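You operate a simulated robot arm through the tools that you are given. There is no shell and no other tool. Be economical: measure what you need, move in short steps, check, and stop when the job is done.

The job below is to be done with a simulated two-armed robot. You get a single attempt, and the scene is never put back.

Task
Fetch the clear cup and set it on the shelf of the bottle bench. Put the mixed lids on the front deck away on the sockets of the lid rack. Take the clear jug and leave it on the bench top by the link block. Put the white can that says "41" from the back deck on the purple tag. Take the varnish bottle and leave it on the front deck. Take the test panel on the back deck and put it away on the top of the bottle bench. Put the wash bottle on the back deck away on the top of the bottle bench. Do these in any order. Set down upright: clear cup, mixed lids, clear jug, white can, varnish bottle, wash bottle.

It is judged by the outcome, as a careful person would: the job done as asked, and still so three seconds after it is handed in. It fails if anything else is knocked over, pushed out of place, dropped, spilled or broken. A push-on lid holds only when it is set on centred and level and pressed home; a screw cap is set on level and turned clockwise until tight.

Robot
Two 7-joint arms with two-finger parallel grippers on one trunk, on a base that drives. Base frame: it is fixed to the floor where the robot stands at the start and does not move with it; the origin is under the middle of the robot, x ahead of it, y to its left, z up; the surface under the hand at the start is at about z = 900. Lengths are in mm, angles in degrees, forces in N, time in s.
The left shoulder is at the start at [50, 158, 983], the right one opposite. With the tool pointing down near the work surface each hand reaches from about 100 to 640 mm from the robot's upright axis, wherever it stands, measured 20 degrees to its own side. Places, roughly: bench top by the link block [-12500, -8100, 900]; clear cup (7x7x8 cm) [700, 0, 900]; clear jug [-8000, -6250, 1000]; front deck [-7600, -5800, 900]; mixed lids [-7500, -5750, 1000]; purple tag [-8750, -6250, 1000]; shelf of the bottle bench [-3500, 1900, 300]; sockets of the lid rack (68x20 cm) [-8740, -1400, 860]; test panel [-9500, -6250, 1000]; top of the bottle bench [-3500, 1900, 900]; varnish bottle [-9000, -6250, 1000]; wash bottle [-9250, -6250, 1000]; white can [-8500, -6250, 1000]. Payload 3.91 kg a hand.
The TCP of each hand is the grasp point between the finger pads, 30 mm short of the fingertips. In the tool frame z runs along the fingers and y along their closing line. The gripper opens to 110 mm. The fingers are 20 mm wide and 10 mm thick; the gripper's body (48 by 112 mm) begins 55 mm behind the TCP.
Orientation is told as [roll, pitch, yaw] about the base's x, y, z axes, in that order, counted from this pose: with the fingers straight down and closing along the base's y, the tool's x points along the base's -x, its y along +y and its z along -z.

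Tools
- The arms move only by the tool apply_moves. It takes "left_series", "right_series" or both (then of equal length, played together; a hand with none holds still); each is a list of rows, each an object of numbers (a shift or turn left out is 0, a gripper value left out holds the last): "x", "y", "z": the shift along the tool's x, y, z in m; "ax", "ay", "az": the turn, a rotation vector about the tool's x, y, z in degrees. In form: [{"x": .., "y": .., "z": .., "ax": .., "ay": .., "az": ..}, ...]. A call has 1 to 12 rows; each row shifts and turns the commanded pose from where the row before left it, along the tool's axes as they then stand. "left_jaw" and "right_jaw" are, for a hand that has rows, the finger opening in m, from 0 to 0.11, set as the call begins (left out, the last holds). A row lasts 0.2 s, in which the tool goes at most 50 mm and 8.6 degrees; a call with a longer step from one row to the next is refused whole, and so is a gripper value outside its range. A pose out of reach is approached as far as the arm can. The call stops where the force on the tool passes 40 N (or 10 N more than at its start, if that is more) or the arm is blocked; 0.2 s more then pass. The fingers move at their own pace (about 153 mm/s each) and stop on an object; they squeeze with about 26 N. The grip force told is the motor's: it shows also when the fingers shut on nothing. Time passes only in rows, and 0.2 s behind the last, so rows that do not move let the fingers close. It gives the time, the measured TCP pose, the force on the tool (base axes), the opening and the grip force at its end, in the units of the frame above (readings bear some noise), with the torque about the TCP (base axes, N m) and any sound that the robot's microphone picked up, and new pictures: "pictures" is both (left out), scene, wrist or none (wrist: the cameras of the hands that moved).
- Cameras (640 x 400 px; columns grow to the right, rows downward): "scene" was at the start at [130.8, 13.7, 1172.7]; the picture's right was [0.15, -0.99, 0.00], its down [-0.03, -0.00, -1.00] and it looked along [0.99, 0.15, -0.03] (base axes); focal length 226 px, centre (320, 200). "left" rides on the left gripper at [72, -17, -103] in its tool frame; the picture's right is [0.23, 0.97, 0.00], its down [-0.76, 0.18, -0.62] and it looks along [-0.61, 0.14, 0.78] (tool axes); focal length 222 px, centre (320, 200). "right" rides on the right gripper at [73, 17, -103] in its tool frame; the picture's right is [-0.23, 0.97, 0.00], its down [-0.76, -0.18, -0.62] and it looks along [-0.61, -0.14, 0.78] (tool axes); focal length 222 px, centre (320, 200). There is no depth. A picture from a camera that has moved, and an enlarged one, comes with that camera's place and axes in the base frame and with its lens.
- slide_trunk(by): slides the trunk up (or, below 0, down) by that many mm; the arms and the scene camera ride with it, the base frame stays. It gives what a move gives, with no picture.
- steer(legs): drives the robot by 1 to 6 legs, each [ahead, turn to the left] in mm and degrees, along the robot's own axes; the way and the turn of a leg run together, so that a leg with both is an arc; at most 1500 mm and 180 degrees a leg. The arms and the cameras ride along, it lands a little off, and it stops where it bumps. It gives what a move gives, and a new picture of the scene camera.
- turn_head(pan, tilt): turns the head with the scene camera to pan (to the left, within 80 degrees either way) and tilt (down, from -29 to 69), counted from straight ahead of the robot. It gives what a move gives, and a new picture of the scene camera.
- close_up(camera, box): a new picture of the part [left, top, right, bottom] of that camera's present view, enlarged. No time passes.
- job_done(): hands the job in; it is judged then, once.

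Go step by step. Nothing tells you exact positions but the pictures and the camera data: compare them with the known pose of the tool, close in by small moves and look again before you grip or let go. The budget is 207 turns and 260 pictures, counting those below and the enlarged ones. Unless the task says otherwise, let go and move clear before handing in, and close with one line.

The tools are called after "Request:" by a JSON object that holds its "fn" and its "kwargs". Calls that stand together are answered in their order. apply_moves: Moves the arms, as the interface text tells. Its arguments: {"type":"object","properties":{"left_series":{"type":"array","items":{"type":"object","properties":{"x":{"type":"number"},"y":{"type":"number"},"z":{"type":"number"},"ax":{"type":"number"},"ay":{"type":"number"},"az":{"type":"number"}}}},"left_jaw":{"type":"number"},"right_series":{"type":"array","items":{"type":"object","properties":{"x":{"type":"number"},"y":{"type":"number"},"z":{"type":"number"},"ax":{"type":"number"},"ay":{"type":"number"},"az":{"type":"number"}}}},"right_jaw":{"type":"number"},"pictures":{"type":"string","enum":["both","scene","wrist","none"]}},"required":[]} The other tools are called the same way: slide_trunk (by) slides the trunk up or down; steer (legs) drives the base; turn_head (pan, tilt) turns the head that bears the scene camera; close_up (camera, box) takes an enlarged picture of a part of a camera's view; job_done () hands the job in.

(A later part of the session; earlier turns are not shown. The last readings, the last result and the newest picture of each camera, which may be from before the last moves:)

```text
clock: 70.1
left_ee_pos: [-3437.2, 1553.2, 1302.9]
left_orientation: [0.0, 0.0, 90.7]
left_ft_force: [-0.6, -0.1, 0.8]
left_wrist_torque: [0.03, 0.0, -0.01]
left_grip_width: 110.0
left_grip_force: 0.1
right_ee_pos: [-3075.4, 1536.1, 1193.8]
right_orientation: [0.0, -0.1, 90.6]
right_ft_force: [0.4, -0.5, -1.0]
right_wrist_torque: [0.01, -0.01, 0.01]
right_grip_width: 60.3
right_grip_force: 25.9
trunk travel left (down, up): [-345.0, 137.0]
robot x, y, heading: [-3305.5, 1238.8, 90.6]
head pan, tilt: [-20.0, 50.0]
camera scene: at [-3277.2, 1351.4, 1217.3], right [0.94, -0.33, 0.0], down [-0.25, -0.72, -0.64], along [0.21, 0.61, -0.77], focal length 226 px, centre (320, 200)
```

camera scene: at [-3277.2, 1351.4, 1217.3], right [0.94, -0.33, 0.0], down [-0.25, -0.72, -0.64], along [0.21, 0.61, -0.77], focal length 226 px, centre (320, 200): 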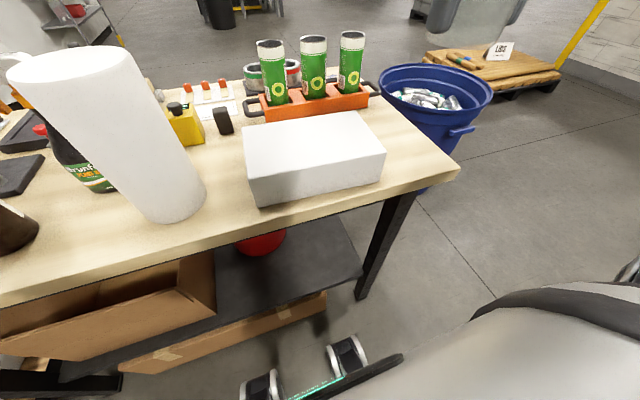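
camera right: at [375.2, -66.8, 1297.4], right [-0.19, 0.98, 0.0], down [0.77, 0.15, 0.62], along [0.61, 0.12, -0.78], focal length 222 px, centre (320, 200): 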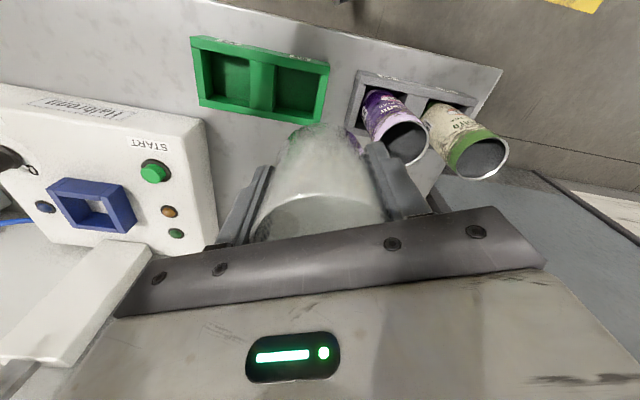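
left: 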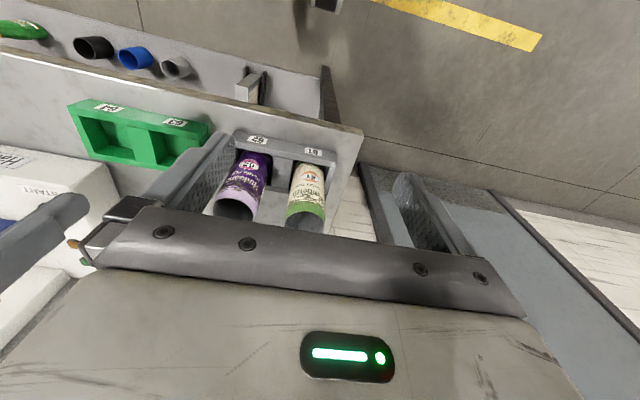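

The bench's front edge is at y≈1585 and the shelf edge at about 1660. I'll back up 60 mm, then lower the trunk in two steps so the cup can go under the bench top.

Request:
{"fn": "steer", "kwargs": {"legs": [[-60, 0]]}}

Request:
{"fn": "slide_trunk", "kwargs": {"by": -120}}

Request:
{"fn": "slide_trunk", "kwargs": {"by": -224}}

Request:
{"fn": "apply_moves", "kwargs": {"right_series": [{"z": 0.006}, {"z": 0.014}, {"z": 0.02}, {"z": 0.02}, {"z": 0.02}, {"z": 0.02}, {"z": 0.02}, {"z": 0.02}, {"z": 0.02}, {"z": 0.02}, {"z": 0.014}, {"z": 0.006}], "pictures": "both"}}

```text
clock: 71.1
left_ee_pos: [-3434.5, 1493.6, 1300.8]
left_orientation: [0.0, 0.0, 90.7]
left_ft_force: [0.7, -0.1, -1.1]
left_wrist_torque: [0.02, -0.02, 0.01]
left_grip_width: 110.0
left_grip_force: 0.0
right_ee_pos: [-3074.3, 1475.7, 1193.4]
right_orientation: [0.1, -0.1, 90.6]
right_ft_force: [-0.3, -1.1, -0.2]
right_wrist_torque: [-0.03, -0.03, -0.02]
right_grip_width: 60.1
right_grip_force: 25.7
trunk travel left (down, up): [-345.0, 137.0]
robot x, y, heading: [-3306.0, 1178.6, 90.5]
head pan, tilt: [-20.0, 50.0]
camera scene: at [-3276.4, 1291.3, 1217.3], right [0.94, -0.33, 0.0], down [-0.25, -0.72, -0.64], along [0.21, 0.61, -0.77], focal length 226 px, centre (320, 200)
```

scene: 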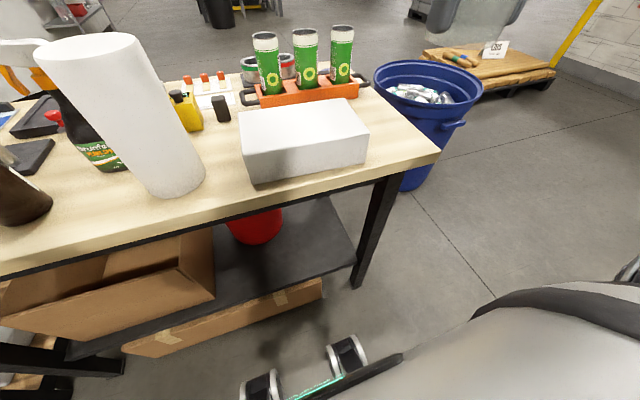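

```text
clock: 72.6
left_ee_pos: [-3437.5, 1494.5, 1180.0]
left_orientation: [0.0, -0.1, 90.7]
left_ft_force: [-0.5, -0.2, 0.5]
left_wrist_torque: [0.02, -0.01, 0.01]
left_grip_width: 110.2
left_grip_force: 0.1
right_ee_pos: [-3073.9, 1476.6, 1073.9]
right_orientation: [0.0, -0.1, 90.5]
right_ft_force: [0.2, 0.9, -0.6]
right_wrist_torque: [-0.01, 0.0, -0.01]
right_grip_width: 60.1
right_grip_force: 26.3
trunk travel left (down, up): [-225.0, 257.0]
robot x, y, heading: [-3301.7, 1180.8, 90.3]
head pan, tilt: [-20.0, 50.0]
```

```text
clock: 75.0
left_ee_pos: [-3435.2, 1493.9, 956.6]
left_orientation: [0.0, 0.0, 90.6]
left_ft_force: [-0.6, -0.7, 0.0]
left_wrist_torque: [0.02, -0.02, 0.01]
left_grip_width: 110.1
left_grip_force: 0.0
right_ee_pos: [-3075.4, 1477.1, 849.2]
right_orientation: [0.0, -0.1, 90.7]
right_ft_force: [0.0, -0.6, -0.1]
right_wrist_torque: [0.06, -0.02, -0.01]
right_grip_width: 59.8
right_grip_force: 25.4
trunk travel left (down, up): [-1.0, 481.0]
robot x, y, heading: [-3302.0, 1178.3, 90.4]
head pan, tilt: [-20.0, 50.0]
```

```text
clock: 77.6
left_ee_pos: [-3436.0, 1493.7, 956.6]
left_orientation: [0.0, 0.0, 90.7]
left_ft_force: [0.1, 0.4, 0.6]
left_wrist_torque: [-0.03, -0.01, -0.01]
left_grip_width: 109.7
left_grip_force: 0.1
right_ee_pos: [-3074.6, 1477.3, 647.9]
right_orientation: [0.0, -0.1, 90.6]
right_ft_force: [-1.0, -0.2, -0.8]
right_wrist_torque: [-0.01, 0.03, 0.04]
right_grip_width: 59.9
right_grip_force: 26.2
trunk travel left (down, up): [-1.0, 481.0]
robot x, y, heading: [-3302.5, 1183.6, 90.7]
head pan, tilt: [-20.0, 50.0]
camera scene: at [-3276.4, 1292.1, 873.2], right [0.94, -0.33, 0.0], down [-0.25, -0.72, -0.64], along [0.21, 0.61, -0.77], focal length 226 px, centre (320, 200)
camera right: at [-3092.0, 1405.2, 752.6], right [-0.98, 0.22, 0.0], down [0.17, 0.76, 0.62], along [0.13, 0.61, -0.78], focal length 222 px, centre (320, 200)
```

scene: 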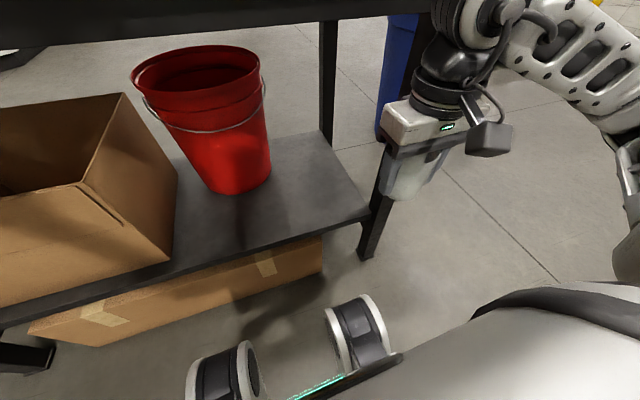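
right: 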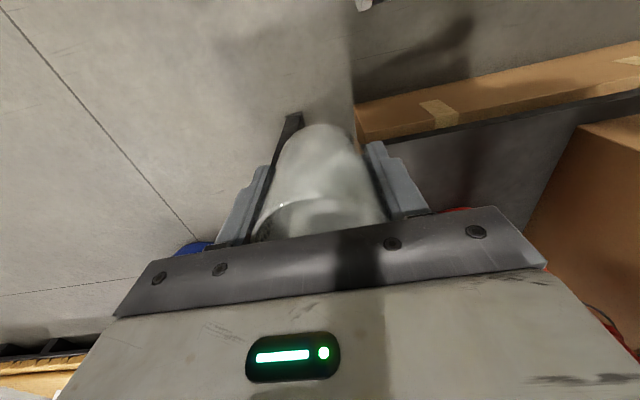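

The shelf and free area are clear in view. I'll put the cup at about (−3230, 1725), in front of the bucket and away from the leg, so I'm lowering and shifting left first.

Request:
{"fn": "apply_moves", "kwargs": {"right_series": [{"z": 0.008, "y": 0.005}, {"z": 0.016, "y": 0.01}, {"z": 0.022, "y": 0.015}, {"z": 0.024, "y": 0.016}, {"z": 0.024, "y": 0.017}, {"z": 0.024, "y": 0.017}, {"z": 0.024, "y": 0.017}, {"z": 0.024, "y": 0.017}, {"z": 0.022, "y": 0.016}, {"z": 0.018, "y": 0.013}, {"z": 0.012, "y": 0.008}, {"z": 0.006, "y": 0.004}], "pictures": "scene"}}

```text
clock: 79.7
left_ee_pos: [-3435.2, 1493.5, 957.6]
left_orientation: [0.0, 0.0, 90.9]
left_ft_force: [-0.5, 0.2, -0.8]
left_wrist_torque: [0.03, 0.01, -0.02]
left_grip_width: 109.7
left_grip_force: 0.1
right_ee_pos: [-3207.1, 1480.0, 462.0]
right_orientation: [-0.5, -0.7, 90.8]
right_ft_force: [7.8, -2.0, 23.5]
right_wrist_torque: [-0.51, 0.17, 0.17]
right_grip_width: 60.2
right_grip_force: 26.2
trunk travel left (down, up): [-1.0, 481.0]
robot x, y, heading: [-3304.1, 1179.1, 90.9]
head pan, tilt: [-20.0, 50.0]
stopped in row 10 (right hand): the force on the tool passed its limit at 61 N (the readings are from after the stop); the commanded pose is now the measured one
camera scene: at [-3276.5, 1291.5, 873.8], right [0.94, -0.33, 0.0], down [-0.25, -0.72, -0.64], along [0.21, 0.61, -0.77], focal length 226 px, centre (320, 200)
```

scene: 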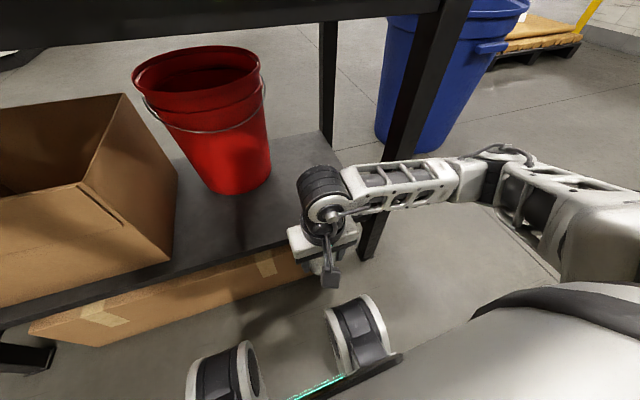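

Something touched the hand or cup at z≈460. I'll look through the wrist camera before moving.

Request:
{"fn": "close_up", "kwargs": {"camera": "right", "box": [0, 0, 640, 400]}}

Request:
{"fn": "close_up", "kwargs": {"camera": "scene", "box": [180, 140, 500, 340]}}

```text
1.00 times, centred on (320, 200) of right (not enlarged: the box is as wide or as high as the picture)
camera zoom: at [-3225.1, 1406.4, 563.8], right [-0.98, 0.21, -0.01], down [0.16, 0.76, 0.63], along [0.14, 0.62, -0.77], focal length 222 px, centre (320, 200)
```

zoom: 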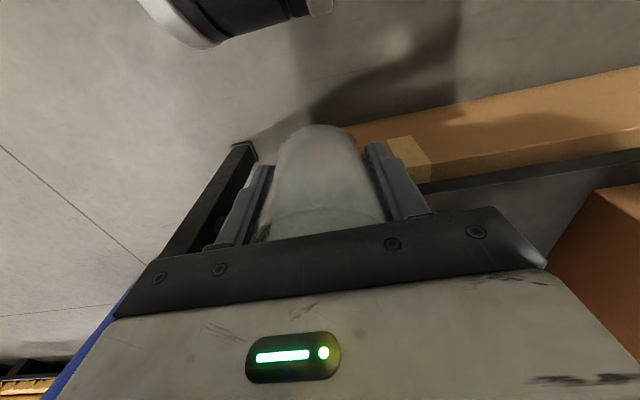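

```text
2.00 times, centred on (340, 240) of scene
camera zoom: at [-3276.5, 1291.5, 873.8], right [0.94, -0.33, 0.0], down [-0.25, -0.72, -0.64], along [0.21, 0.61, -0.77], focal length 451 px, centre (280, 120)
```

zoom: 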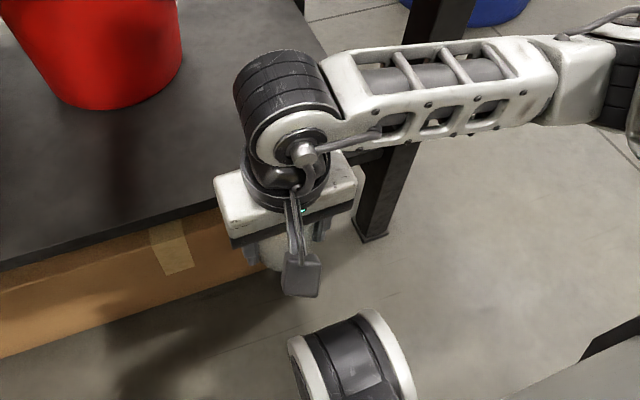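

Nothing is visible under the cup; the folded arm itself is probably meeting the robot's base. I'll rise a little and move forward in, letting the arm unfold, before going lower.

Request:
{"fn": "apply_moves", "kwargs": {"right_series": [{"z": -0.01}, {"z": -0.015}, {"z": -0.01}, {"x": -0.005}, {"x": -0.015}, {"x": -0.02}, {"x": -0.02}, {"x": -0.02}, {"x": -0.02}, {"x": -0.02}, {"x": -0.015}, {"x": -0.005}], "pictures": "both"}}

```text
clock: 82.3
left_ee_pos: [-3435.8, 1493.8, 956.7]
left_orientation: [0.0, 0.0, 90.8]
left_ft_force: [-0.5, -0.3, 1.0]
left_wrist_torque: [0.01, -0.02, 0.0]
left_grip_width: 110.0
left_grip_force: 0.2
right_ee_pos: [-3209.2, 1618.9, 494.9]
right_orientation: [-0.6, -0.4, 90.6]
right_ft_force: [0.4, 0.8, -0.7]
right_wrist_torque: [0.02, 0.0, 0.03]
right_grip_width: 60.2
right_grip_force: 26.1
trunk travel left (down, up): [-1.0, 481.0]
robot x, y, heading: [-3300.5, 1180.6, 90.5]
head pan, tilt: [-20.0, 50.0]
camera scene: at [-3276.4, 1292.1, 873.2], right [0.94, -0.33, 0.0], down [-0.25, -0.72, -0.64], along [0.21, 0.61, -0.77], focal length 226 px, centre (320, 200)
camera right: at [-3227.3, 1546.4, 597.4], right [-0.98, 0.22, -0.01], down [0.16, 0.76, 0.63], along [0.14, 0.61, -0.78], focal length 222 px, centre (320, 200)
```

scene: 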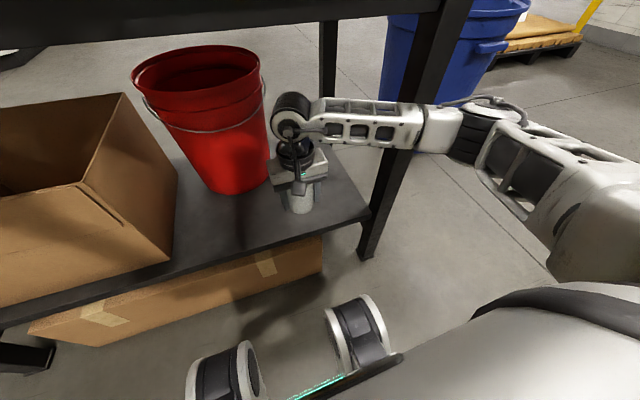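
right: 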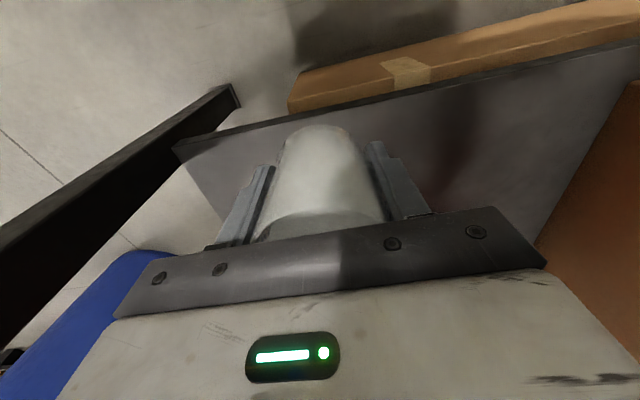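

Clear now. I'll go forward to y≈1725 and lower partway.

Request:
{"fn": "apply_moves", "kwargs": {"right_series": [{"x": -0.008}, {"x": -0.018}, {"x": -0.022}, {"x": -0.022}, {"x": -0.022}, {"x": -0.013}, {"z": 0.008}, {"z": 0.018}, {"z": 0.022}, {"z": 0.022}, {"z": 0.018}, {"z": 0.01}], "pictures": "both"}}

```text
clock: 84.9
left_ee_pos: [-3437.4, 1493.8, 956.4]
left_orientation: [0.1, 0.0, 90.7]
left_ft_force: [-0.2, 0.0, -0.2]
left_wrist_torque: [0.03, 0.01, -0.04]
left_grip_width: 109.9
left_grip_force: 0.0
right_ee_pos: [-3209.0, 1724.8, 396.8]
right_orientation: [-0.5, -0.5, 90.6]
right_ft_force: [0.4, -1.1, -0.5]
right_wrist_torque: [0.01, 0.0, -0.01]
right_grip_width: 59.8
right_grip_force: 26.3
trunk travel left (down, up): [-1.0, 481.0]
robot x, y, heading: [-3302.6, 1181.6, 90.6]
head pan, tilt: [-20.0, 50.0]
camera scene: at [-3276.5, 1292.1, 873.2], right [0.94, -0.33, 0.0], down [-0.25, -0.72, -0.64], along [0.21, 0.61, -0.77], focal length 226 px, centre (320, 200)
camera right: at [-3227.6, 1652.1, 499.9], right [-0.98, 0.22, -0.01], down [0.16, 0.76, 0.63], along [0.14, 0.61, -0.78], focal length 222 px, centre (320, 200)
```

scene: 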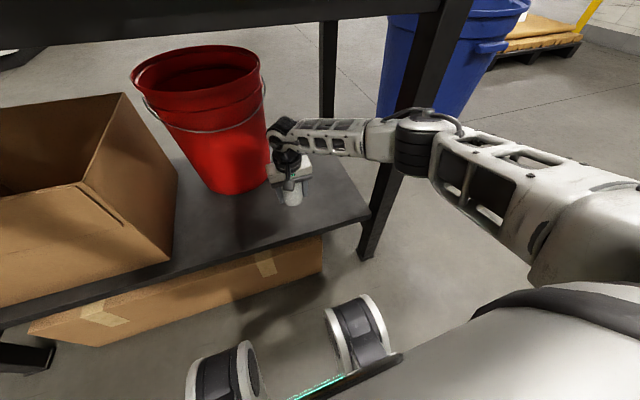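
right: 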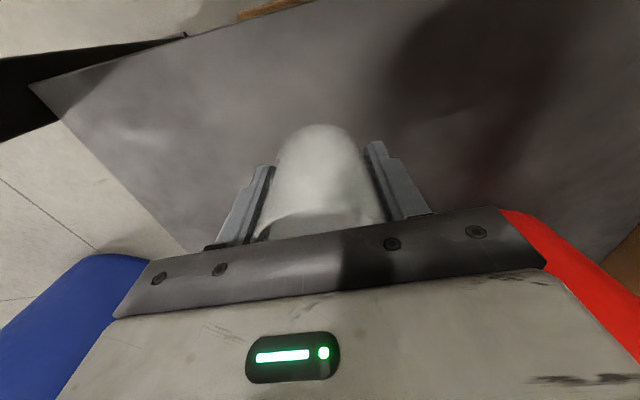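

The cup is over the shelf with about 57 mm to go, so I'll lower slowly until it touches.

Request:
{"fn": "apply_moves", "kwargs": {"right_series": [{"z": 0.012}, {"z": 0.014}, {"z": 0.012}, {"z": 0.006}, {"z": 0.003}, {"z": 0.003}, {"z": 0.002}, {"z": 0.002}], "pictures": "none"}}

```text
clock: 86.7
left_ee_pos: [-3436.4, 1494.5, 957.1]
left_orientation: [0.0, 0.0, 90.7]
left_ft_force: [-0.7, 0.4, -0.9]
left_wrist_torque: [0.01, 0.01, 0.02]
left_grip_width: 110.0
left_grip_force: 0.1
right_ee_pos: [-3207.7, 1724.8, 342.6]
right_orientation: [-0.6, -0.4, 90.6]
right_ft_force: [-0.4, 0.4, -1.0]
right_wrist_torque: [-0.01, 0.01, -0.01]
right_grip_width: 59.8
right_grip_force: 26.1
trunk travel left (down, up): [-1.0, 481.0]
robot x, y, heading: [-3302.4, 1180.8, 90.4]
head pan, tilt: [-20.0, 50.0]
```

Request:
{"fn": "apply_moves", "kwargs": {"right_series": [{"z": 0.002}, {"z": 0.001}, {"z": 0.001}], "pictures": "wrist"}}

```text
clock: 87.5
left_ee_pos: [-3436.9, 1493.8, 956.7]
left_orientation: [0.0, 0.0, 90.7]
left_ft_force: [-0.6, 0.6, 0.2]
left_wrist_torque: [0.01, 0.03, -0.02]
left_grip_width: 110.0
left_grip_force: 0.1
right_ee_pos: [-3209.0, 1725.3, 339.3]
right_orientation: [-0.6, -0.4, 90.6]
right_ft_force: [-0.2, -0.8, -0.9]
right_wrist_torque: [0.01, 0.01, 0.02]
right_grip_width: 59.8
right_grip_force: 26.6
trunk travel left (down, up): [-1.0, 481.0]
robot x, y, heading: [-3302.6, 1180.3, 90.6]
head pan, tilt: [-20.0, 50.0]
camera right: at [-3226.8, 1652.5, 442.8], right [-0.98, 0.22, -0.01], down [0.16, 0.76, 0.63], along [0.14, 0.61, -0.78], focal length 222 px, centre (320, 200)
```

right: 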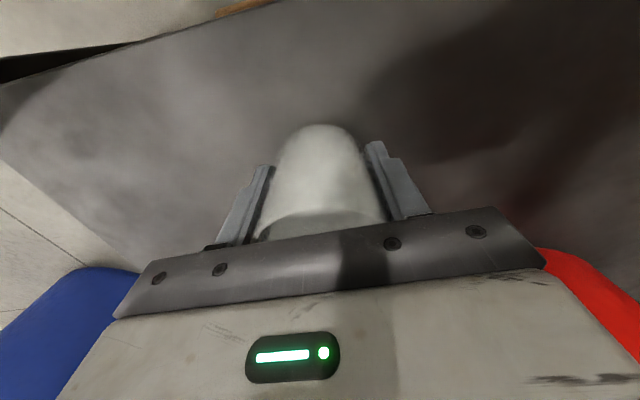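

No contact yet, so I'll continue in fine steps.

Request:
{"fn": "apply_moves", "kwargs": {"right_series": [{"z": 0.0015}, {"z": 0.0015}, {"z": 0.0015}, {"z": 0.0015}, {"z": 0.0015}], "pictures": "none"}}

```text
clock: 88.7
left_ee_pos: [-3436.9, 1492.9, 957.8]
left_orientation: [0.0, -0.1, 90.6]
left_ft_force: [-0.1, -0.3, -0.3]
left_wrist_torque: [0.03, -0.02, 0.01]
left_grip_width: 109.9
left_grip_force: 0.1
right_ee_pos: [-3209.3, 1727.6, 336.2]
right_orientation: [-0.6, -0.7, 90.6]
right_ft_force: [2.9, -6.5, 23.0]
right_wrist_torque: [0.52, 0.15, -0.01]
right_grip_width: 60.0
right_grip_force: 26.4
trunk travel left (down, up): [-1.0, 481.0]
robot x, y, heading: [-3299.5, 1177.9, 91.0]
head pan, tilt: [-20.0, 50.0]
```

Contact with 23 N, so the cup is on the shelf. I'll ease off 2 mm, open, and check.

Request:
{"fn": "apply_moves", "kwargs": {"right_series": [{"z": -0.001}, {"z": -0.001}, {}], "pictures": "none"}}

Request:
{"fn": "apply_moves", "kwargs": {"right_series": [{}, {}, {}], "right_jaw": 0.1, "pictures": "wrist"}}

```text
clock: 89.5
left_ee_pos: [-3436.8, 1492.8, 957.5]
left_orientation: [0.0, 0.1, 90.7]
left_ft_force: [0.4, 0.5, 0.6]
left_wrist_torque: [-0.02, 0.01, 0.02]
left_grip_width: 110.1
left_grip_force: 0.0
right_ee_pos: [-3208.7, 1728.1, 335.9]
right_orientation: [-0.4, -0.6, 90.6]
right_ft_force: [-1.1, 5.8, 14.3]
right_wrist_torque: [0.65, 0.14, -0.02]
right_grip_width: 59.9
right_grip_force: 26.1
trunk travel left (down, up): [-1.0, 481.0]
robot x, y, heading: [-3303.4, 1177.5, 90.7]
head pan, tilt: [-20.0, 50.0]
```

```text
clock: 90.3
left_ee_pos: [-3435.4, 1493.9, 956.7]
left_orientation: [0.0, 0.1, 90.6]
left_ft_force: [-0.3, -0.1, -0.4]
left_wrist_torque: [-0.01, 0.02, -0.05]
left_grip_width: 110.0
left_grip_force: 0.0
right_ee_pos: [-3208.8, 1725.1, 334.3]
right_orientation: [-0.6, -0.3, 90.6]
right_ft_force: [0.9, -0.5, -0.3]
right_wrist_torque: [-0.01, 0.04, 0.0]
right_grip_width: 99.7
right_grip_force: 0.1
trunk travel left (down, up): [-1.0, 481.0]
robot x, y, heading: [-3300.6, 1175.6, 91.1]
head pan, tilt: [-20.0, 50.0]
camera right: at [-3226.8, 1652.5, 437.1], right [-0.98, 0.22, -0.01], down [0.16, 0.76, 0.63], along [0.14, 0.61, -0.78], focal length 222 px, centre (320, 200)
```

right: 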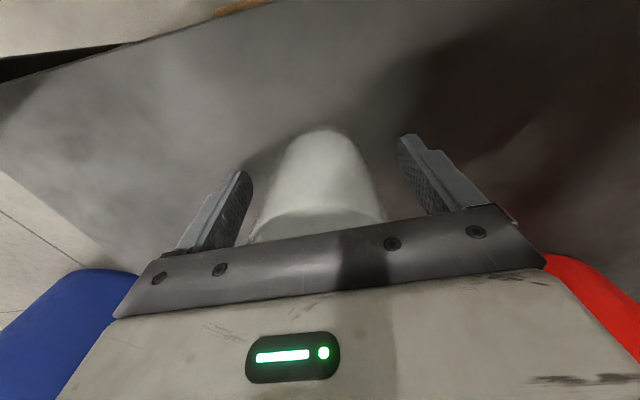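

The cup is standing. I'll lift straight off it and retract.

Request:
{"fn": "apply_moves", "kwargs": {"right_series": [{"z": -0.02}, {"z": -0.04}, {"z": -0.04}, {"z": -0.04}, {"z": -0.02}, {"x": 0.03}, {"x": 0.045}, {"x": 0.045}, {"x": 0.045}, {"x": 0.045}, {"x": 0.035}], "pictures": "scene"}}

Request:
{"fn": "apply_moves", "kwargs": {"right_series": [{"z": -0.04, "y": -0.01}, {"z": -0.045, "y": -0.015}, {"z": -0.045, "y": -0.015}, {"z": -0.045, "y": -0.015}, {"z": -0.045, "y": -0.015}, {"z": -0.045, "y": -0.015}, {"z": -0.045, "y": -0.015}, {"z": -0.045, "y": -0.015}], "right_jaw": 0.11, "pictures": "scene"}}

```text
clock: 92.7
left_ee_pos: [-3436.8, 1493.9, 957.4]
left_orientation: [0.0, 0.0, 90.7]
left_ft_force: [0.3, 0.1, -0.1]
left_wrist_torque: [0.01, -0.03, 0.01]
left_grip_width: 109.9
left_grip_force: 0.0
right_ee_pos: [-3207.8, 1478.7, 493.1]
right_orientation: [-0.6, -0.5, 90.5]
right_ft_force: [0.2, 0.7, 0.1]
right_wrist_torque: [-0.01, -0.01, 0.0]
right_grip_width: 99.9
right_grip_force: 0.1
trunk travel left (down, up): [-1.0, 481.0]
robot x, y, heading: [-3304.0, 1180.8, 90.8]
head pan, tilt: [-20.0, 50.0]
camera scene: at [-3276.5, 1292.1, 873.2], right [0.94, -0.33, 0.0], down [-0.25, -0.72, -0.64], along [0.21, 0.61, -0.77], focal length 226 px, centre (320, 200)
```

scene: 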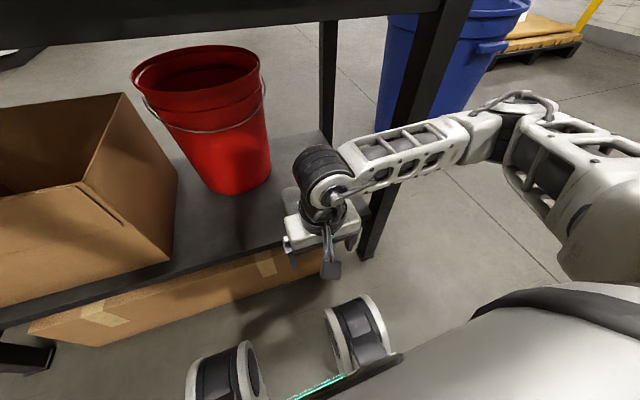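

```text
clock: 94.5
left_ee_pos: [-3436.2, 1493.3, 956.1]
left_orientation: [0.0, -0.1, 90.7]
left_ft_force: [0.0, -0.2, 0.4]
left_wrist_torque: [0.03, 0.01, 0.01]
left_grip_width: 110.2
left_grip_force: 0.2
right_ee_pos: [-3096.6, 1477.4, 849.4]
right_orientation: [-0.5, -0.4, 90.6]
right_ft_force: [0.4, 0.5, -0.3]
right_wrist_torque: [-0.01, 0.01, -0.01]
right_grip_width: 110.1
right_grip_force: 0.1
trunk travel left (down, up): [-1.0, 481.0]
robot x, y, heading: [-3300.4, 1181.2, 90.6]
head pan, tilt: [-20.0, 50.0]
camera scene: at [-3276.4, 1292.2, 873.1], right [0.94, -0.33, 0.0], down [-0.25, -0.72, -0.64], along [0.21, 0.61, -0.77], focal length 226 px, centre (320, 200)
```

scene: 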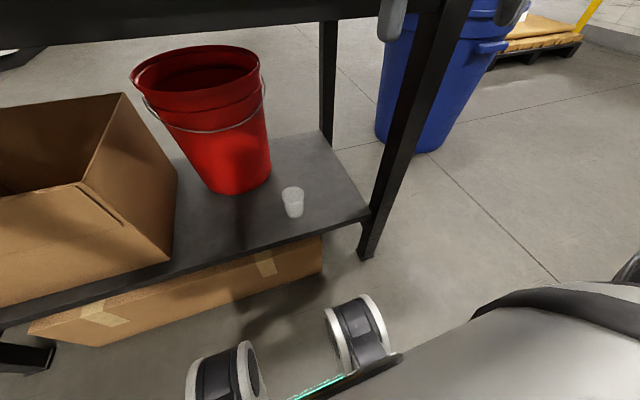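

The cup stands upright on the shelf. Next I'll raise the trunk, back away and look toward the decks in the southwest.

Request:
{"fn": "slide_trunk", "kwargs": {"by": 345}}

Request:
{"fn": "steer", "kwargs": {"legs": [[-500, 0], [0, 145]]}}

Request:
{"fn": "turn_head", "kwargs": {"pan": 0, "tilt": 8}}

```text
clock: 97.9
left_ee_pos: [-3436.5, 1494.1, 1301.8]
left_orientation: [0.0, -0.1, 90.7]
left_ft_force: [0.1, 0.4, 0.1]
left_wrist_torque: [0.0, -0.02, 0.0]
left_grip_width: 110.1
left_grip_force: 0.0
right_ee_pos: [-3096.3, 1478.3, 1191.9]
right_orientation: [-0.5, -0.4, 90.6]
right_ft_force: [0.8, 0.0, 0.5]
right_wrist_torque: [0.01, 0.0, 0.01]
right_grip_width: 110.0
right_grip_force: 0.0
trunk travel left (down, up): [-346.0, 136.0]
robot x, y, heading: [-3304.7, 1178.7, 90.7]
head pan, tilt: [-20.0, 50.0]
```

```text
clock: 106.8
left_ee_pos: [-3365.4, 347.4, 1301.5]
left_orientation: [0.1, -0.1, -124.3]
left_ft_force: [0.1, 0.4, 0.4]
left_wrist_torque: [-0.04, 0.02, 0.03]
left_grip_width: 109.8
left_grip_force: 0.0
right_ee_pos: [-3635.8, 554.0, 1192.6]
right_orientation: [-0.6, -0.4, -124.3]
right_ft_force: [0.5, 0.0, -0.9]
right_wrist_torque: [-0.03, 0.01, 0.01]
right_grip_width: 110.2
right_grip_force: 0.0
trunk travel left (down, up): [-346.0, 136.0]
robot x, y, heading: [-3296.4, 684.2, -124.1]
head pan, tilt: [-20.0, 50.0]
camera scene: at [-3378.7, 602.7, 1218.2], right [-0.59, 0.81, 0.0], down [0.62, 0.45, -0.64], along [-0.52, -0.38, -0.77], focal length 226 px, centre (320, 200)
```

scene: 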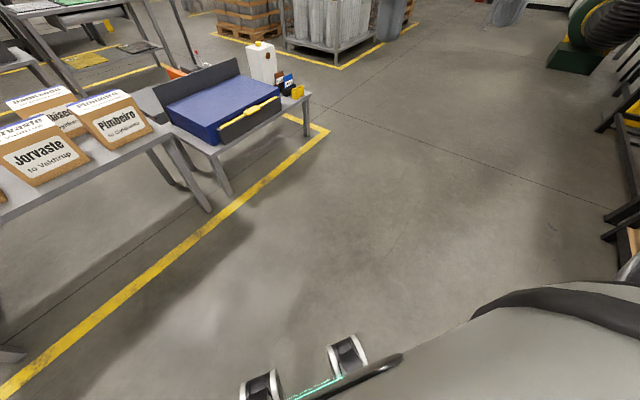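

```text
clock: 107.9
left_ee_pos: [-3365.5, 346.1, 1301.2]
left_orientation: [-0.1, 0.0, -124.1]
left_ft_force: [0.1, 1.0, -0.7]
left_wrist_torque: [-0.01, -0.02, -0.02]
left_grip_width: 110.0
left_grip_force: 0.1
right_ee_pos: [-3635.7, 554.5, 1192.5]
right_orientation: [-0.6, -0.4, -124.3]
right_ft_force: [1.6, -0.4, -0.2]
right_wrist_torque: [0.0, -0.04, -0.01]
right_grip_width: 109.8
right_grip_force: 0.2
trunk travel left (down, up): [-346.0, 136.0]
robot x, y, heading: [-3297.0, 681.1, -124.1]
head pan, tilt: [0.0, 8.0]
camera scene: at [-3368.4, 571.1, 1283.3], right [-0.83, 0.56, 0.0], down [0.08, 0.12, -0.99], along [-0.56, -0.82, -0.14], focal length 226 px, centre (320, 200)
```

scene: 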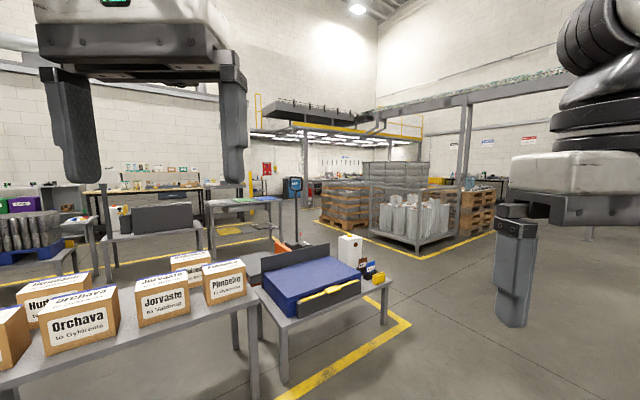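

The way south is an aisle around x≈−5600, between the table zone and the cage zone. I'll drive to its entrance and look down it.

Request:
{"fn": "steer", "kwargs": {"legs": [[0, -44], [1500, 0], [850, 0], [0, 78]]}}

```text
clock: 124.9
left_ee_pos: [-5478.7, -124.2, 1302.0]
left_orientation: [0.0, 0.0, -90.1]
left_ft_force: [0.2, -0.3, -0.5]
left_wrist_torque: [0.02, -0.01, 0.01]
left_grip_width: 109.8
left_grip_force: 0.0
right_ee_pos: [-5819.3, -104.1, 1192.5]
right_orientation: [-0.5, -0.5, -90.2]
right_ft_force: [0.6, -0.5, 0.4]
right_wrist_torque: [0.03, 0.0, -0.01]
right_grip_width: 109.7
right_grip_force: 0.0
trunk travel left (down, up): [-346.0, 136.0]
robot x, y, heading: [-5606.7, 191.8, -90.2]
head pan, tilt: [0.0, 8.0]
camera scene: at [-5608.0, 58.9, 1283.3], right [-1.0, 0.0, 0.0], down [0.0, 0.14, -0.99], along [0.0, -0.99, -0.14], focal length 226 px, centre (320, 200)
```

scene: 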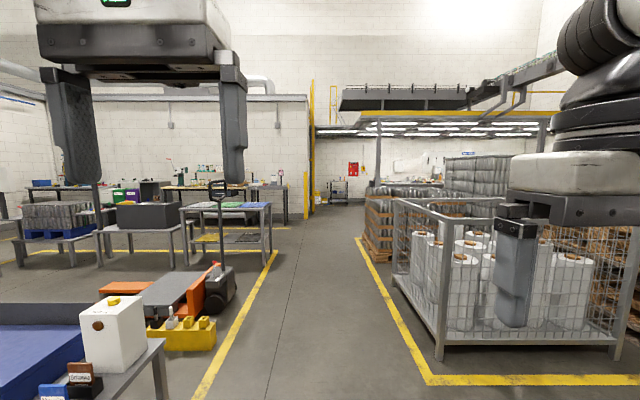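

The aisle is clear straight ahead. I'll drive south 4.4 m and turn toward the decks.

Request:
{"fn": "steer", "kwargs": {"legs": [[1500, 0], [1500, 0], [1400, 0], [0, -50]]}}

```text
clock: 148.2
left_ee_pos: [-5735.3, -4516.5, 1301.8]
left_orientation: [0.0, 0.0, -139.1]
left_ft_force: [0.7, -0.2, -0.3]
left_wrist_torque: [-0.01, -0.01, -0.01]
left_grip_width: 110.1
left_grip_force: 0.1
right_ee_pos: [-5942.3, -4246.6, 1193.1]
right_orientation: [-0.7, -0.4, -139.2]
right_ft_force: [-0.3, -0.1, -0.5]
right_wrist_torque: [0.0, 0.02, 0.01]
right_grip_width: 110.0
right_grip_force: 0.1
trunk travel left (down, up): [-346.0, 136.0]
robot x, y, heading: [-5581.3, -4211.0, -139.3]
head pan, tilt: [0.0, 8.0]
camera scene: at [-5679.7, -4299.2, 1283.3], right [-0.65, 0.76, 0.0], down [0.11, 0.09, -0.99], along [-0.75, -0.65, -0.14], focal length 226 px, centre (320, 200)
```

scene: 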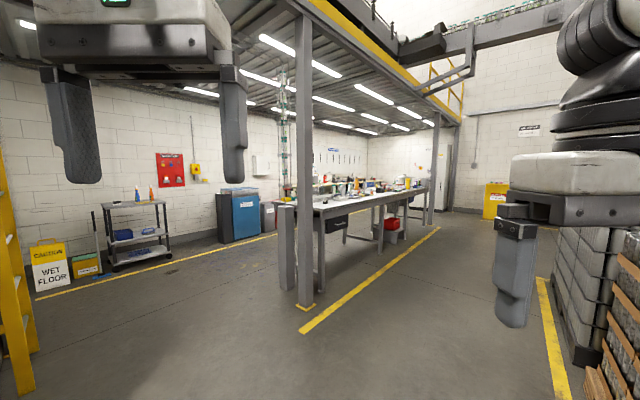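

A long two-tier bench runs along y≈−5600 to −6450, with the yellow line in front. I'll drive in front of it and look.

Request:
{"fn": "steer", "kwargs": {"legs": [[0, -25], [1500, 0], [600, 0], [0, 74]]}}

Request:
{"fn": "turn_head", "kwargs": {"pan": 0, "tilt": 22}}

```text
clock: 163.1
left_ee_pos: [-7469.4, -5093.6, 1301.8]
left_orientation: [0.0, 0.0, -90.0]
left_ft_force: [0.5, -0.5, -0.1]
left_wrist_torque: [-0.01, 0.01, -0.02]
left_grip_width: 109.8
left_grip_force: 0.0
right_ee_pos: [-7810.6, -5071.4, 1193.4]
right_orientation: [-0.6, -0.5, -90.1]
right_ft_force: [-0.6, -0.7, -0.2]
right_wrist_torque: [0.0, -0.02, 0.03]
right_grip_width: 110.2
right_grip_force: 0.1
trunk travel left (down, up): [-346.0, 136.0]
robot x, y, heading: [-7598.7, -4777.4, -90.2]
head pan, tilt: [0.0, 8.0]
camera scene: at [-7597.9, -4909.2, 1283.3], right [-1.0, 0.0, 0.0], down [0.0, 0.14, -0.99], along [0.0, -0.99, -0.14], focal length 226 px, centre (320, 200)
```

scene: 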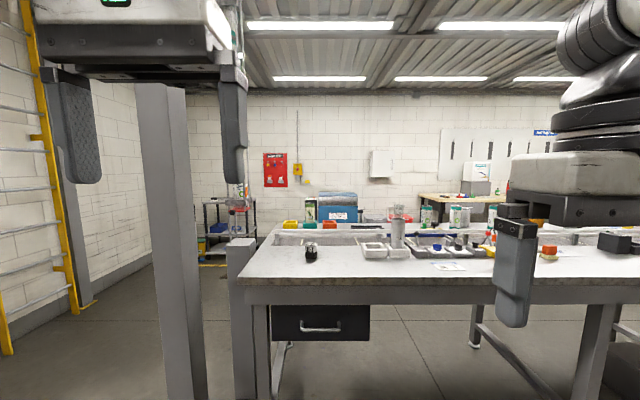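

```text
clock: 163.8
left_ee_pos: [-7470.7, -5093.3, 1302.6]
left_orientation: [0.1, 0.0, -90.1]
left_ft_force: [0.0, 0.5, -0.4]
left_wrist_torque: [-0.03, 0.02, 0.01]
left_grip_width: 110.0
left_grip_force: 0.0
right_ee_pos: [-7809.7, -5071.7, 1192.5]
right_orientation: [-0.5, -0.5, -90.2]
right_ft_force: [0.1, 0.7, 0.8]
right_wrist_torque: [0.01, -0.01, -0.01]
right_grip_width: 110.0
right_grip_force: 0.1
trunk travel left (down, up): [-346.0, 136.0]
robot x, y, heading: [-7596.7, -4778.9, -90.2]
head pan, tilt: [0.0, 22.0]
camera scene: at [-7598.0, -4909.4, 1260.6], right [-1.0, 0.0, 0.0], down [0.0, 0.37, -0.93], along [0.0, -0.93, -0.37], focal length 226 px, centre (320, 200)
```

scene: 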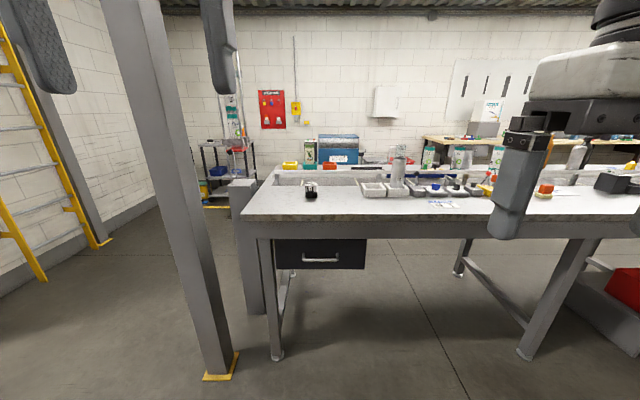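

I'll drive up to the bench front and look down on the front deck.

Request:
{"fn": "steer", "kwargs": {"legs": [[470, 0]]}}

Request:
{"fn": "turn_head", "kwargs": {"pan": 0, "tilt": 32}}

Request:
{"fn": "turn_head", "kwargs": {"pan": -45, "tilt": 25}}

```text
clock: 166.7
left_ee_pos: [-7472.0, -5562.7, 1301.6]
left_orientation: [0.1, 0.2, -90.1]
left_ft_force: [0.4, -0.1, -0.1]
left_wrist_torque: [0.01, -0.01, 0.0]
left_grip_width: 110.3
left_grip_force: 0.1
right_ee_pos: [-7810.9, -5540.7, 1192.4]
right_orientation: [-0.6, -0.4, -90.2]
right_ft_force: [1.3, -0.7, 0.1]
right_wrist_torque: [0.0, 0.0, -0.03]
right_grip_width: 110.2
right_grip_force: 0.1
trunk travel left (down, up): [-346.0, 136.0]
robot x, y, heading: [-7601.8, -5246.7, -90.3]
head pan, tilt: [0.0, 22.0]
camera scene: at [-7599.6, -5379.2, 1260.5], right [-1.0, 0.0, 0.0], down [0.0, 0.38, -0.93], along [0.0, -0.93, -0.38], focal length 226 px, centre (320, 200)
```

scene: 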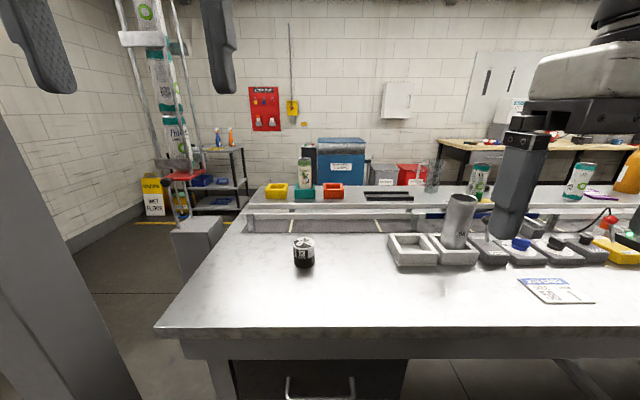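

```text
clock: 167.4
left_ee_pos: [-7473.3, -5561.9, 1302.3]
left_orientation: [0.1, 0.0, -90.2]
left_ft_force: [1.2, 0.3, 0.0]
left_wrist_torque: [0.01, 0.01, -0.03]
left_grip_width: 110.1
left_grip_force: 0.0
right_ee_pos: [-7810.1, -5540.3, 1193.4]
right_orientation: [-0.6, -0.5, -90.3]
right_ft_force: [-0.3, 0.2, -0.9]
right_wrist_torque: [0.0, -0.01, 0.06]
right_grip_width: 109.6
right_grip_force: 0.1
trunk travel left (down, up): [-346.0, 136.0]
robot x, y, heading: [-7598.8, -5244.8, -90.3]
head pan, tilt: [0.0, 32.0]
camera scene: at [-7599.6, -5375.5, 1244.7], right [-1.0, 0.0, 0.0], down [0.0, 0.53, -0.85], along [0.0, -0.85, -0.53], focal length 226 px, centre (320, 200)
```

scene: 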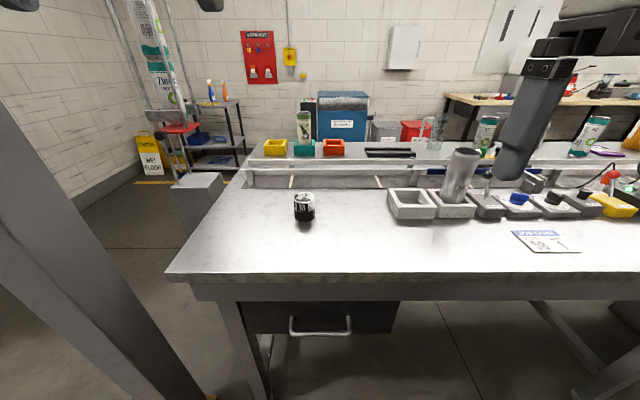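

```text
clock: 168.5
left_ee_pos: [-7472.6, -5563.0, 1302.6]
left_orientation: [0.1, -0.1, -90.2]
left_ft_force: [-0.3, 0.2, 0.7]
left_wrist_torque: [0.01, 0.01, 0.01]
left_grip_width: 109.8
left_grip_force: 0.0
right_ee_pos: [-7811.9, -5540.2, 1192.7]
right_orientation: [-0.6, -0.5, -90.2]
right_ft_force: [-0.1, -0.1, -0.7]
right_wrist_torque: [0.02, 0.01, 0.04]
right_grip_width: 110.1
right_grip_force: 0.0
trunk travel left (down, up): [-346.0, 136.0]
robot x, y, heading: [-7598.0, -5248.0, -90.4]
head pan, tilt: [-45.0, 25.0]
camera scene: at [-7664.6, -5351.0, 1255.7], right [-0.71, 0.71, 0.0], down [0.3, 0.3, -0.91], along [-0.64, -0.64, -0.42], focal length 226 px, centre (320, 200)
```

scene: 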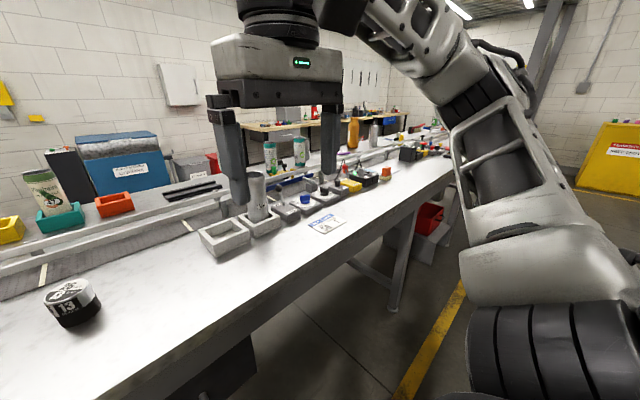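

I see an object near the deck's left end that may be the stack of lids. I'll zoom in on it.

Request:
{"fn": "close_up", "kwargs": {"camera": "scene", "box": [20, 250, 140, 325]}}

Request:
{"fn": "close_up", "kwargs": {"camera": "left", "box": [0, 0, 640, 400]}}

Request:
{"fn": "close_up", "kwargs": {"camera": "scene", "box": [150, 110, 450, 298]}}

```text
5.33 times, centred on (80, 288) of scene
camera zoom: at [-7664.6, -5351.0, 1255.7], right [-0.71, 0.71, 0.0], down [0.3, 0.3, -0.91], along [-0.64, -0.64, -0.42], focal length 1203 px, centre (1600, -267)
```

zoom: 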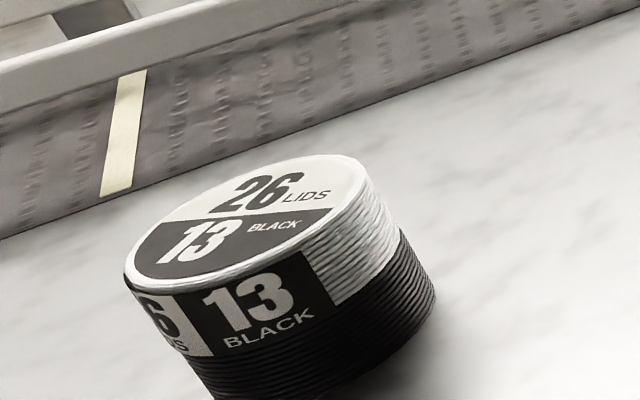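

```text
1.00 times, centred on (320, 200) of left (not enlarged: the box is as wide or as high as the picture)
camera zoom: at [-7487.9, -5490.6, 1405.9], right [0.97, 0.22, 0.0], down [0.17, -0.76, 0.62], along [0.14, -0.61, -0.78], focal length 222 px, centre (320, 200)
```

zoom: 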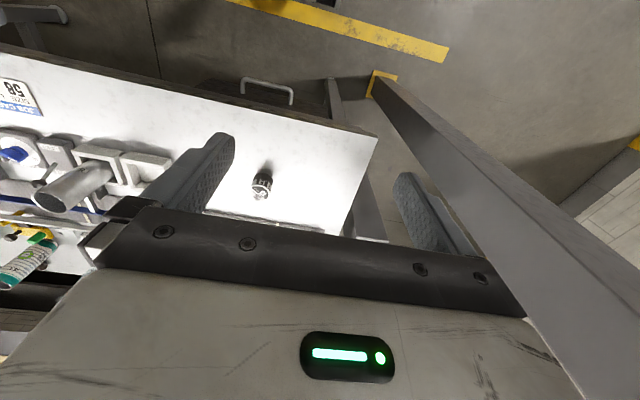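

```text
2.13 times, centred on (300, 204) of scene
camera zoom: at [-7664.6, -5351.0, 1255.7], right [-0.71, 0.71, 0.0], down [0.3, 0.3, -0.91], along [-0.64, -0.64, -0.42], focal length 480 px, centre (363, 192)
```

zoom: 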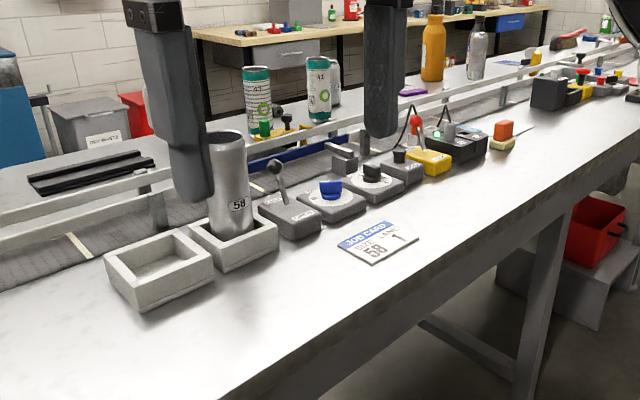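

The lids come as one stack of white over black at the east end of the front deck. I'll fetch it later, along with placing the varnish bottle. First I'll drive round the bench's east end to the back deck.

Request:
{"fn": "steer", "kwargs": {"legs": [[-300, 0], [0, 90], [1100, 0], [0, -90], [1500, 0], [600, 0]]}}

Request:
{"fn": "turn_head", "kwargs": {"pan": -70, "tilt": 15}}

```text
clock: 193.4
left_ee_pos: [-6391.5, -7360.8, 1302.1]
left_orientation: [0.2, 0.0, -90.3]
left_ft_force: [-0.1, 0.4, -0.4]
left_wrist_torque: [0.01, 0.01, -0.01]
left_grip_width: 109.8
left_grip_force: 0.1
right_ee_pos: [-6730.0, -7336.2, 1192.7]
right_orientation: [-0.6, -0.4, -90.5]
right_ft_force: [0.4, 0.2, 0.0]
right_wrist_torque: [-0.03, -0.01, -0.01]
right_grip_width: 109.9
right_grip_force: 0.1
trunk travel left (down, up): [-346.0, 136.0]
robot x, y, heading: [-6520.5, -7041.2, -90.7]
head pan, tilt: [-45.0, 25.0]
camera scene: at [-6583.2, -7148.8, 1255.7], right [-0.7, 0.71, 0.0], down [0.3, 0.3, -0.91], along [-0.65, -0.64, -0.42], focal length 226 px, centre (320, 200)
```

scene: 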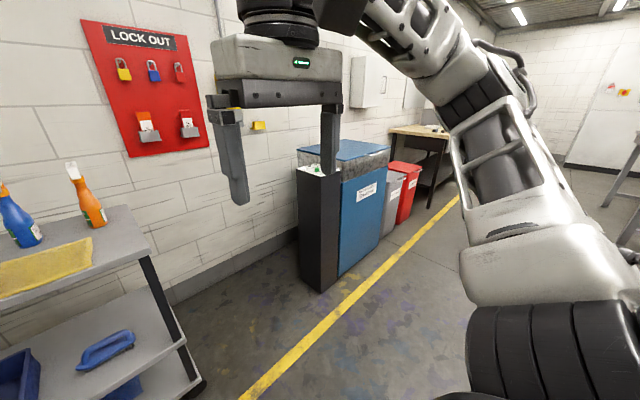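

```text
clock: 194.3
left_ee_pos: [-6391.3, -7360.7, 1301.8]
left_orientation: [0.1, -0.1, -90.3]
left_ft_force: [0.0, -0.6, -0.2]
left_wrist_torque: [-0.02, -0.04, -0.02]
left_grip_width: 110.2
left_grip_force: 0.1
right_ee_pos: [-6731.5, -7337.7, 1192.4]
right_orientation: [-0.6, -0.5, -90.5]
right_ft_force: [1.0, -1.2, 0.0]
right_wrist_torque: [0.0, -0.01, -0.01]
right_grip_width: 110.0
right_grip_force: 0.1
trunk travel left (down, up): [-346.0, 136.0]
robot x, y, heading: [-6518.4, -7043.9, -90.5]
head pan, tilt: [-70.0, 15.0]
camera scene: at [-6605.5, -7115.2, 1271.9], right [-0.34, 0.94, 0.0], down [0.24, 0.09, -0.97], along [-0.91, -0.32, -0.26], focal length 226 px, centre (320, 200)
```

scene: 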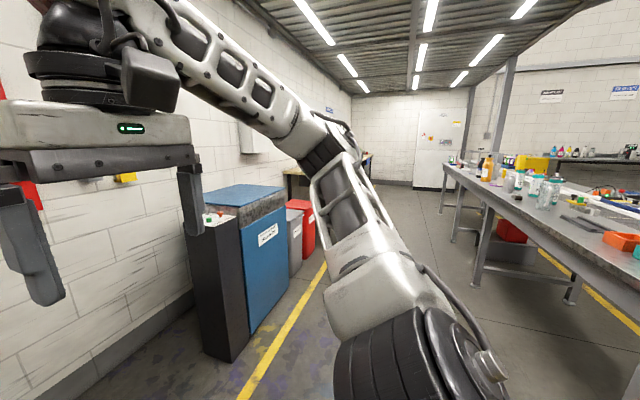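

The rear aisle is open. I'll drive west along it and turn to face the back deck near the jug.

Request:
{"fn": "steer", "kwargs": {"legs": [[0, -89], [1500, 0], [370, 0], [0, -90]]}}

Request:
{"fn": "turn_head", "kwargs": {"pan": -25, "tilt": 25}}

Request:
{"fn": "turn_head", "kwargs": {"pan": 25, "tilt": 25}}

```text
clock: 211.3
left_ee_pos: [-8509.1, -6715.8, 1300.8]
left_orientation: [0.0, -0.1, 89.0]
left_ft_force: [-0.9, 0.2, 0.6]
left_wrist_torque: [0.02, -0.02, -0.02]
left_grip_width: 110.1
left_grip_force: 0.0
right_ee_pos: [-8170.3, -6743.9, 1192.0]
right_orientation: [-0.6, -0.4, 88.8]
right_ft_force: [-0.2, -0.8, -0.5]
right_wrist_torque: [0.01, 0.02, -0.03]
right_grip_width: 110.2
right_grip_force: 0.1
trunk travel left (down, up): [-346.0, 136.0]
robot x, y, heading: [-8384.9, -7036.0, 88.6]
head pan, tilt: [-70.0, 15.0]
camera scene: at [-8295.3, -6965.0, 1271.9], right [0.32, -0.95, 0.0], down [-0.24, -0.08, -0.97], along [0.91, 0.31, -0.26], focal length 226 px, centre (320, 200)
```

scene: 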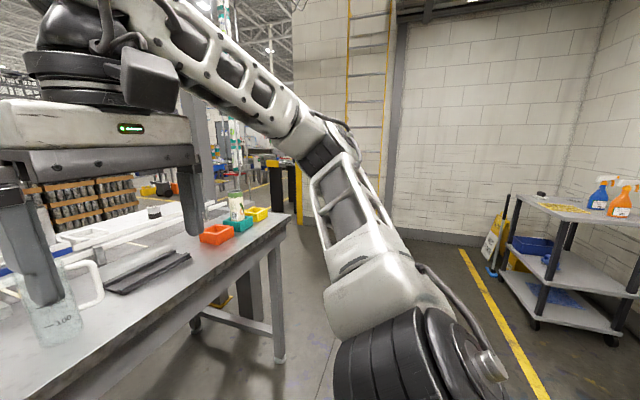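

```text
clock: 212.4
left_ee_pos: [-8509.0, -6717.4, 1302.1]
left_orientation: [0.1, -0.1, 89.1]
left_ft_force: [-0.5, -0.3, 0.2]
left_wrist_torque: [0.02, 0.0, 0.03]
left_grip_width: 110.0
left_grip_force: 0.0
right_ee_pos: [-8169.4, -6743.8, 1193.6]
right_orientation: [-0.6, -0.4, 88.9]
right_ft_force: [0.8, 0.1, 0.1]
right_wrist_torque: [-0.01, -0.01, -0.02]
right_grip_width: 110.1
right_grip_force: 0.2
trunk travel left (down, up): [-346.0, 136.0]
robot x, y, heading: [-8387.9, -7034.3, 88.7]
head pan, tilt: [-25.0, 25.0]
camera scene: at [-8343.2, -6912.6, 1255.7], right [0.9, -0.44, 0.0], down [-0.19, -0.38, -0.91], along [0.4, 0.81, -0.42], focal length 226 px, centre (320, 200)
```

scene: 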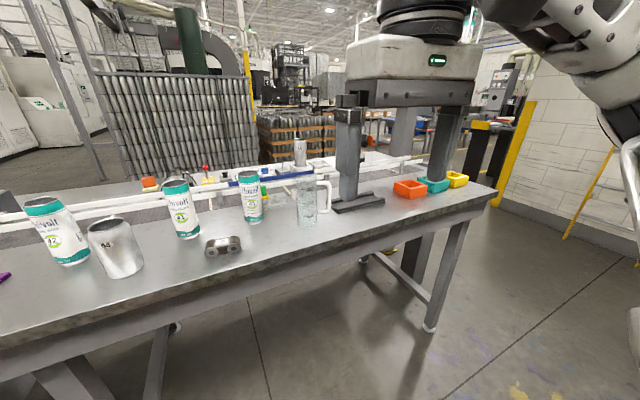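

```text
clock: 213.6
left_ee_pos: [-8509.7, -6715.8, 1301.6]
left_orientation: [0.2, 0.0, 89.0]
left_ft_force: [-0.2, 0.2, 0.4]
left_wrist_torque: [0.0, 0.01, 0.0]
left_grip_width: 110.2
left_grip_force: 0.1
right_ee_pos: [-8170.6, -6742.8, 1192.9]
right_orientation: [-0.5, -0.5, 88.9]
right_ft_force: [0.9, -0.5, 0.1]
right_wrist_torque: [-0.02, 0.01, -0.02]
right_grip_width: 109.9
right_grip_force: 0.0
trunk travel left (down, up): [-346.0, 136.0]
robot x, y, heading: [-8384.7, -7036.7, 88.7]
head pan, tilt: [25.0, 25.0]
camera scene: at [-8421.0, -6911.1, 1255.7], right [0.91, 0.41, 0.0], down [0.17, -0.39, -0.91], along [-0.37, 0.83, -0.42], focal length 226 px, centre (320, 200)
```

scene: 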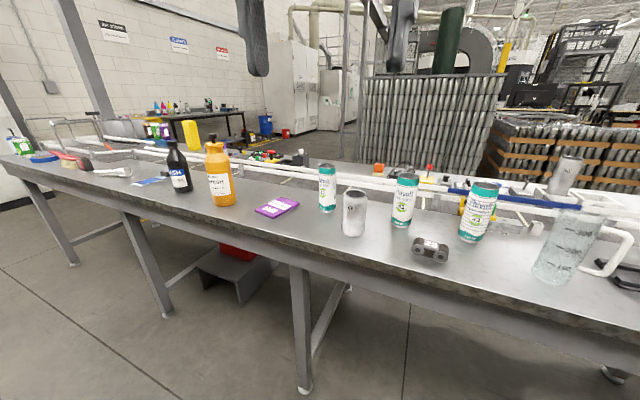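

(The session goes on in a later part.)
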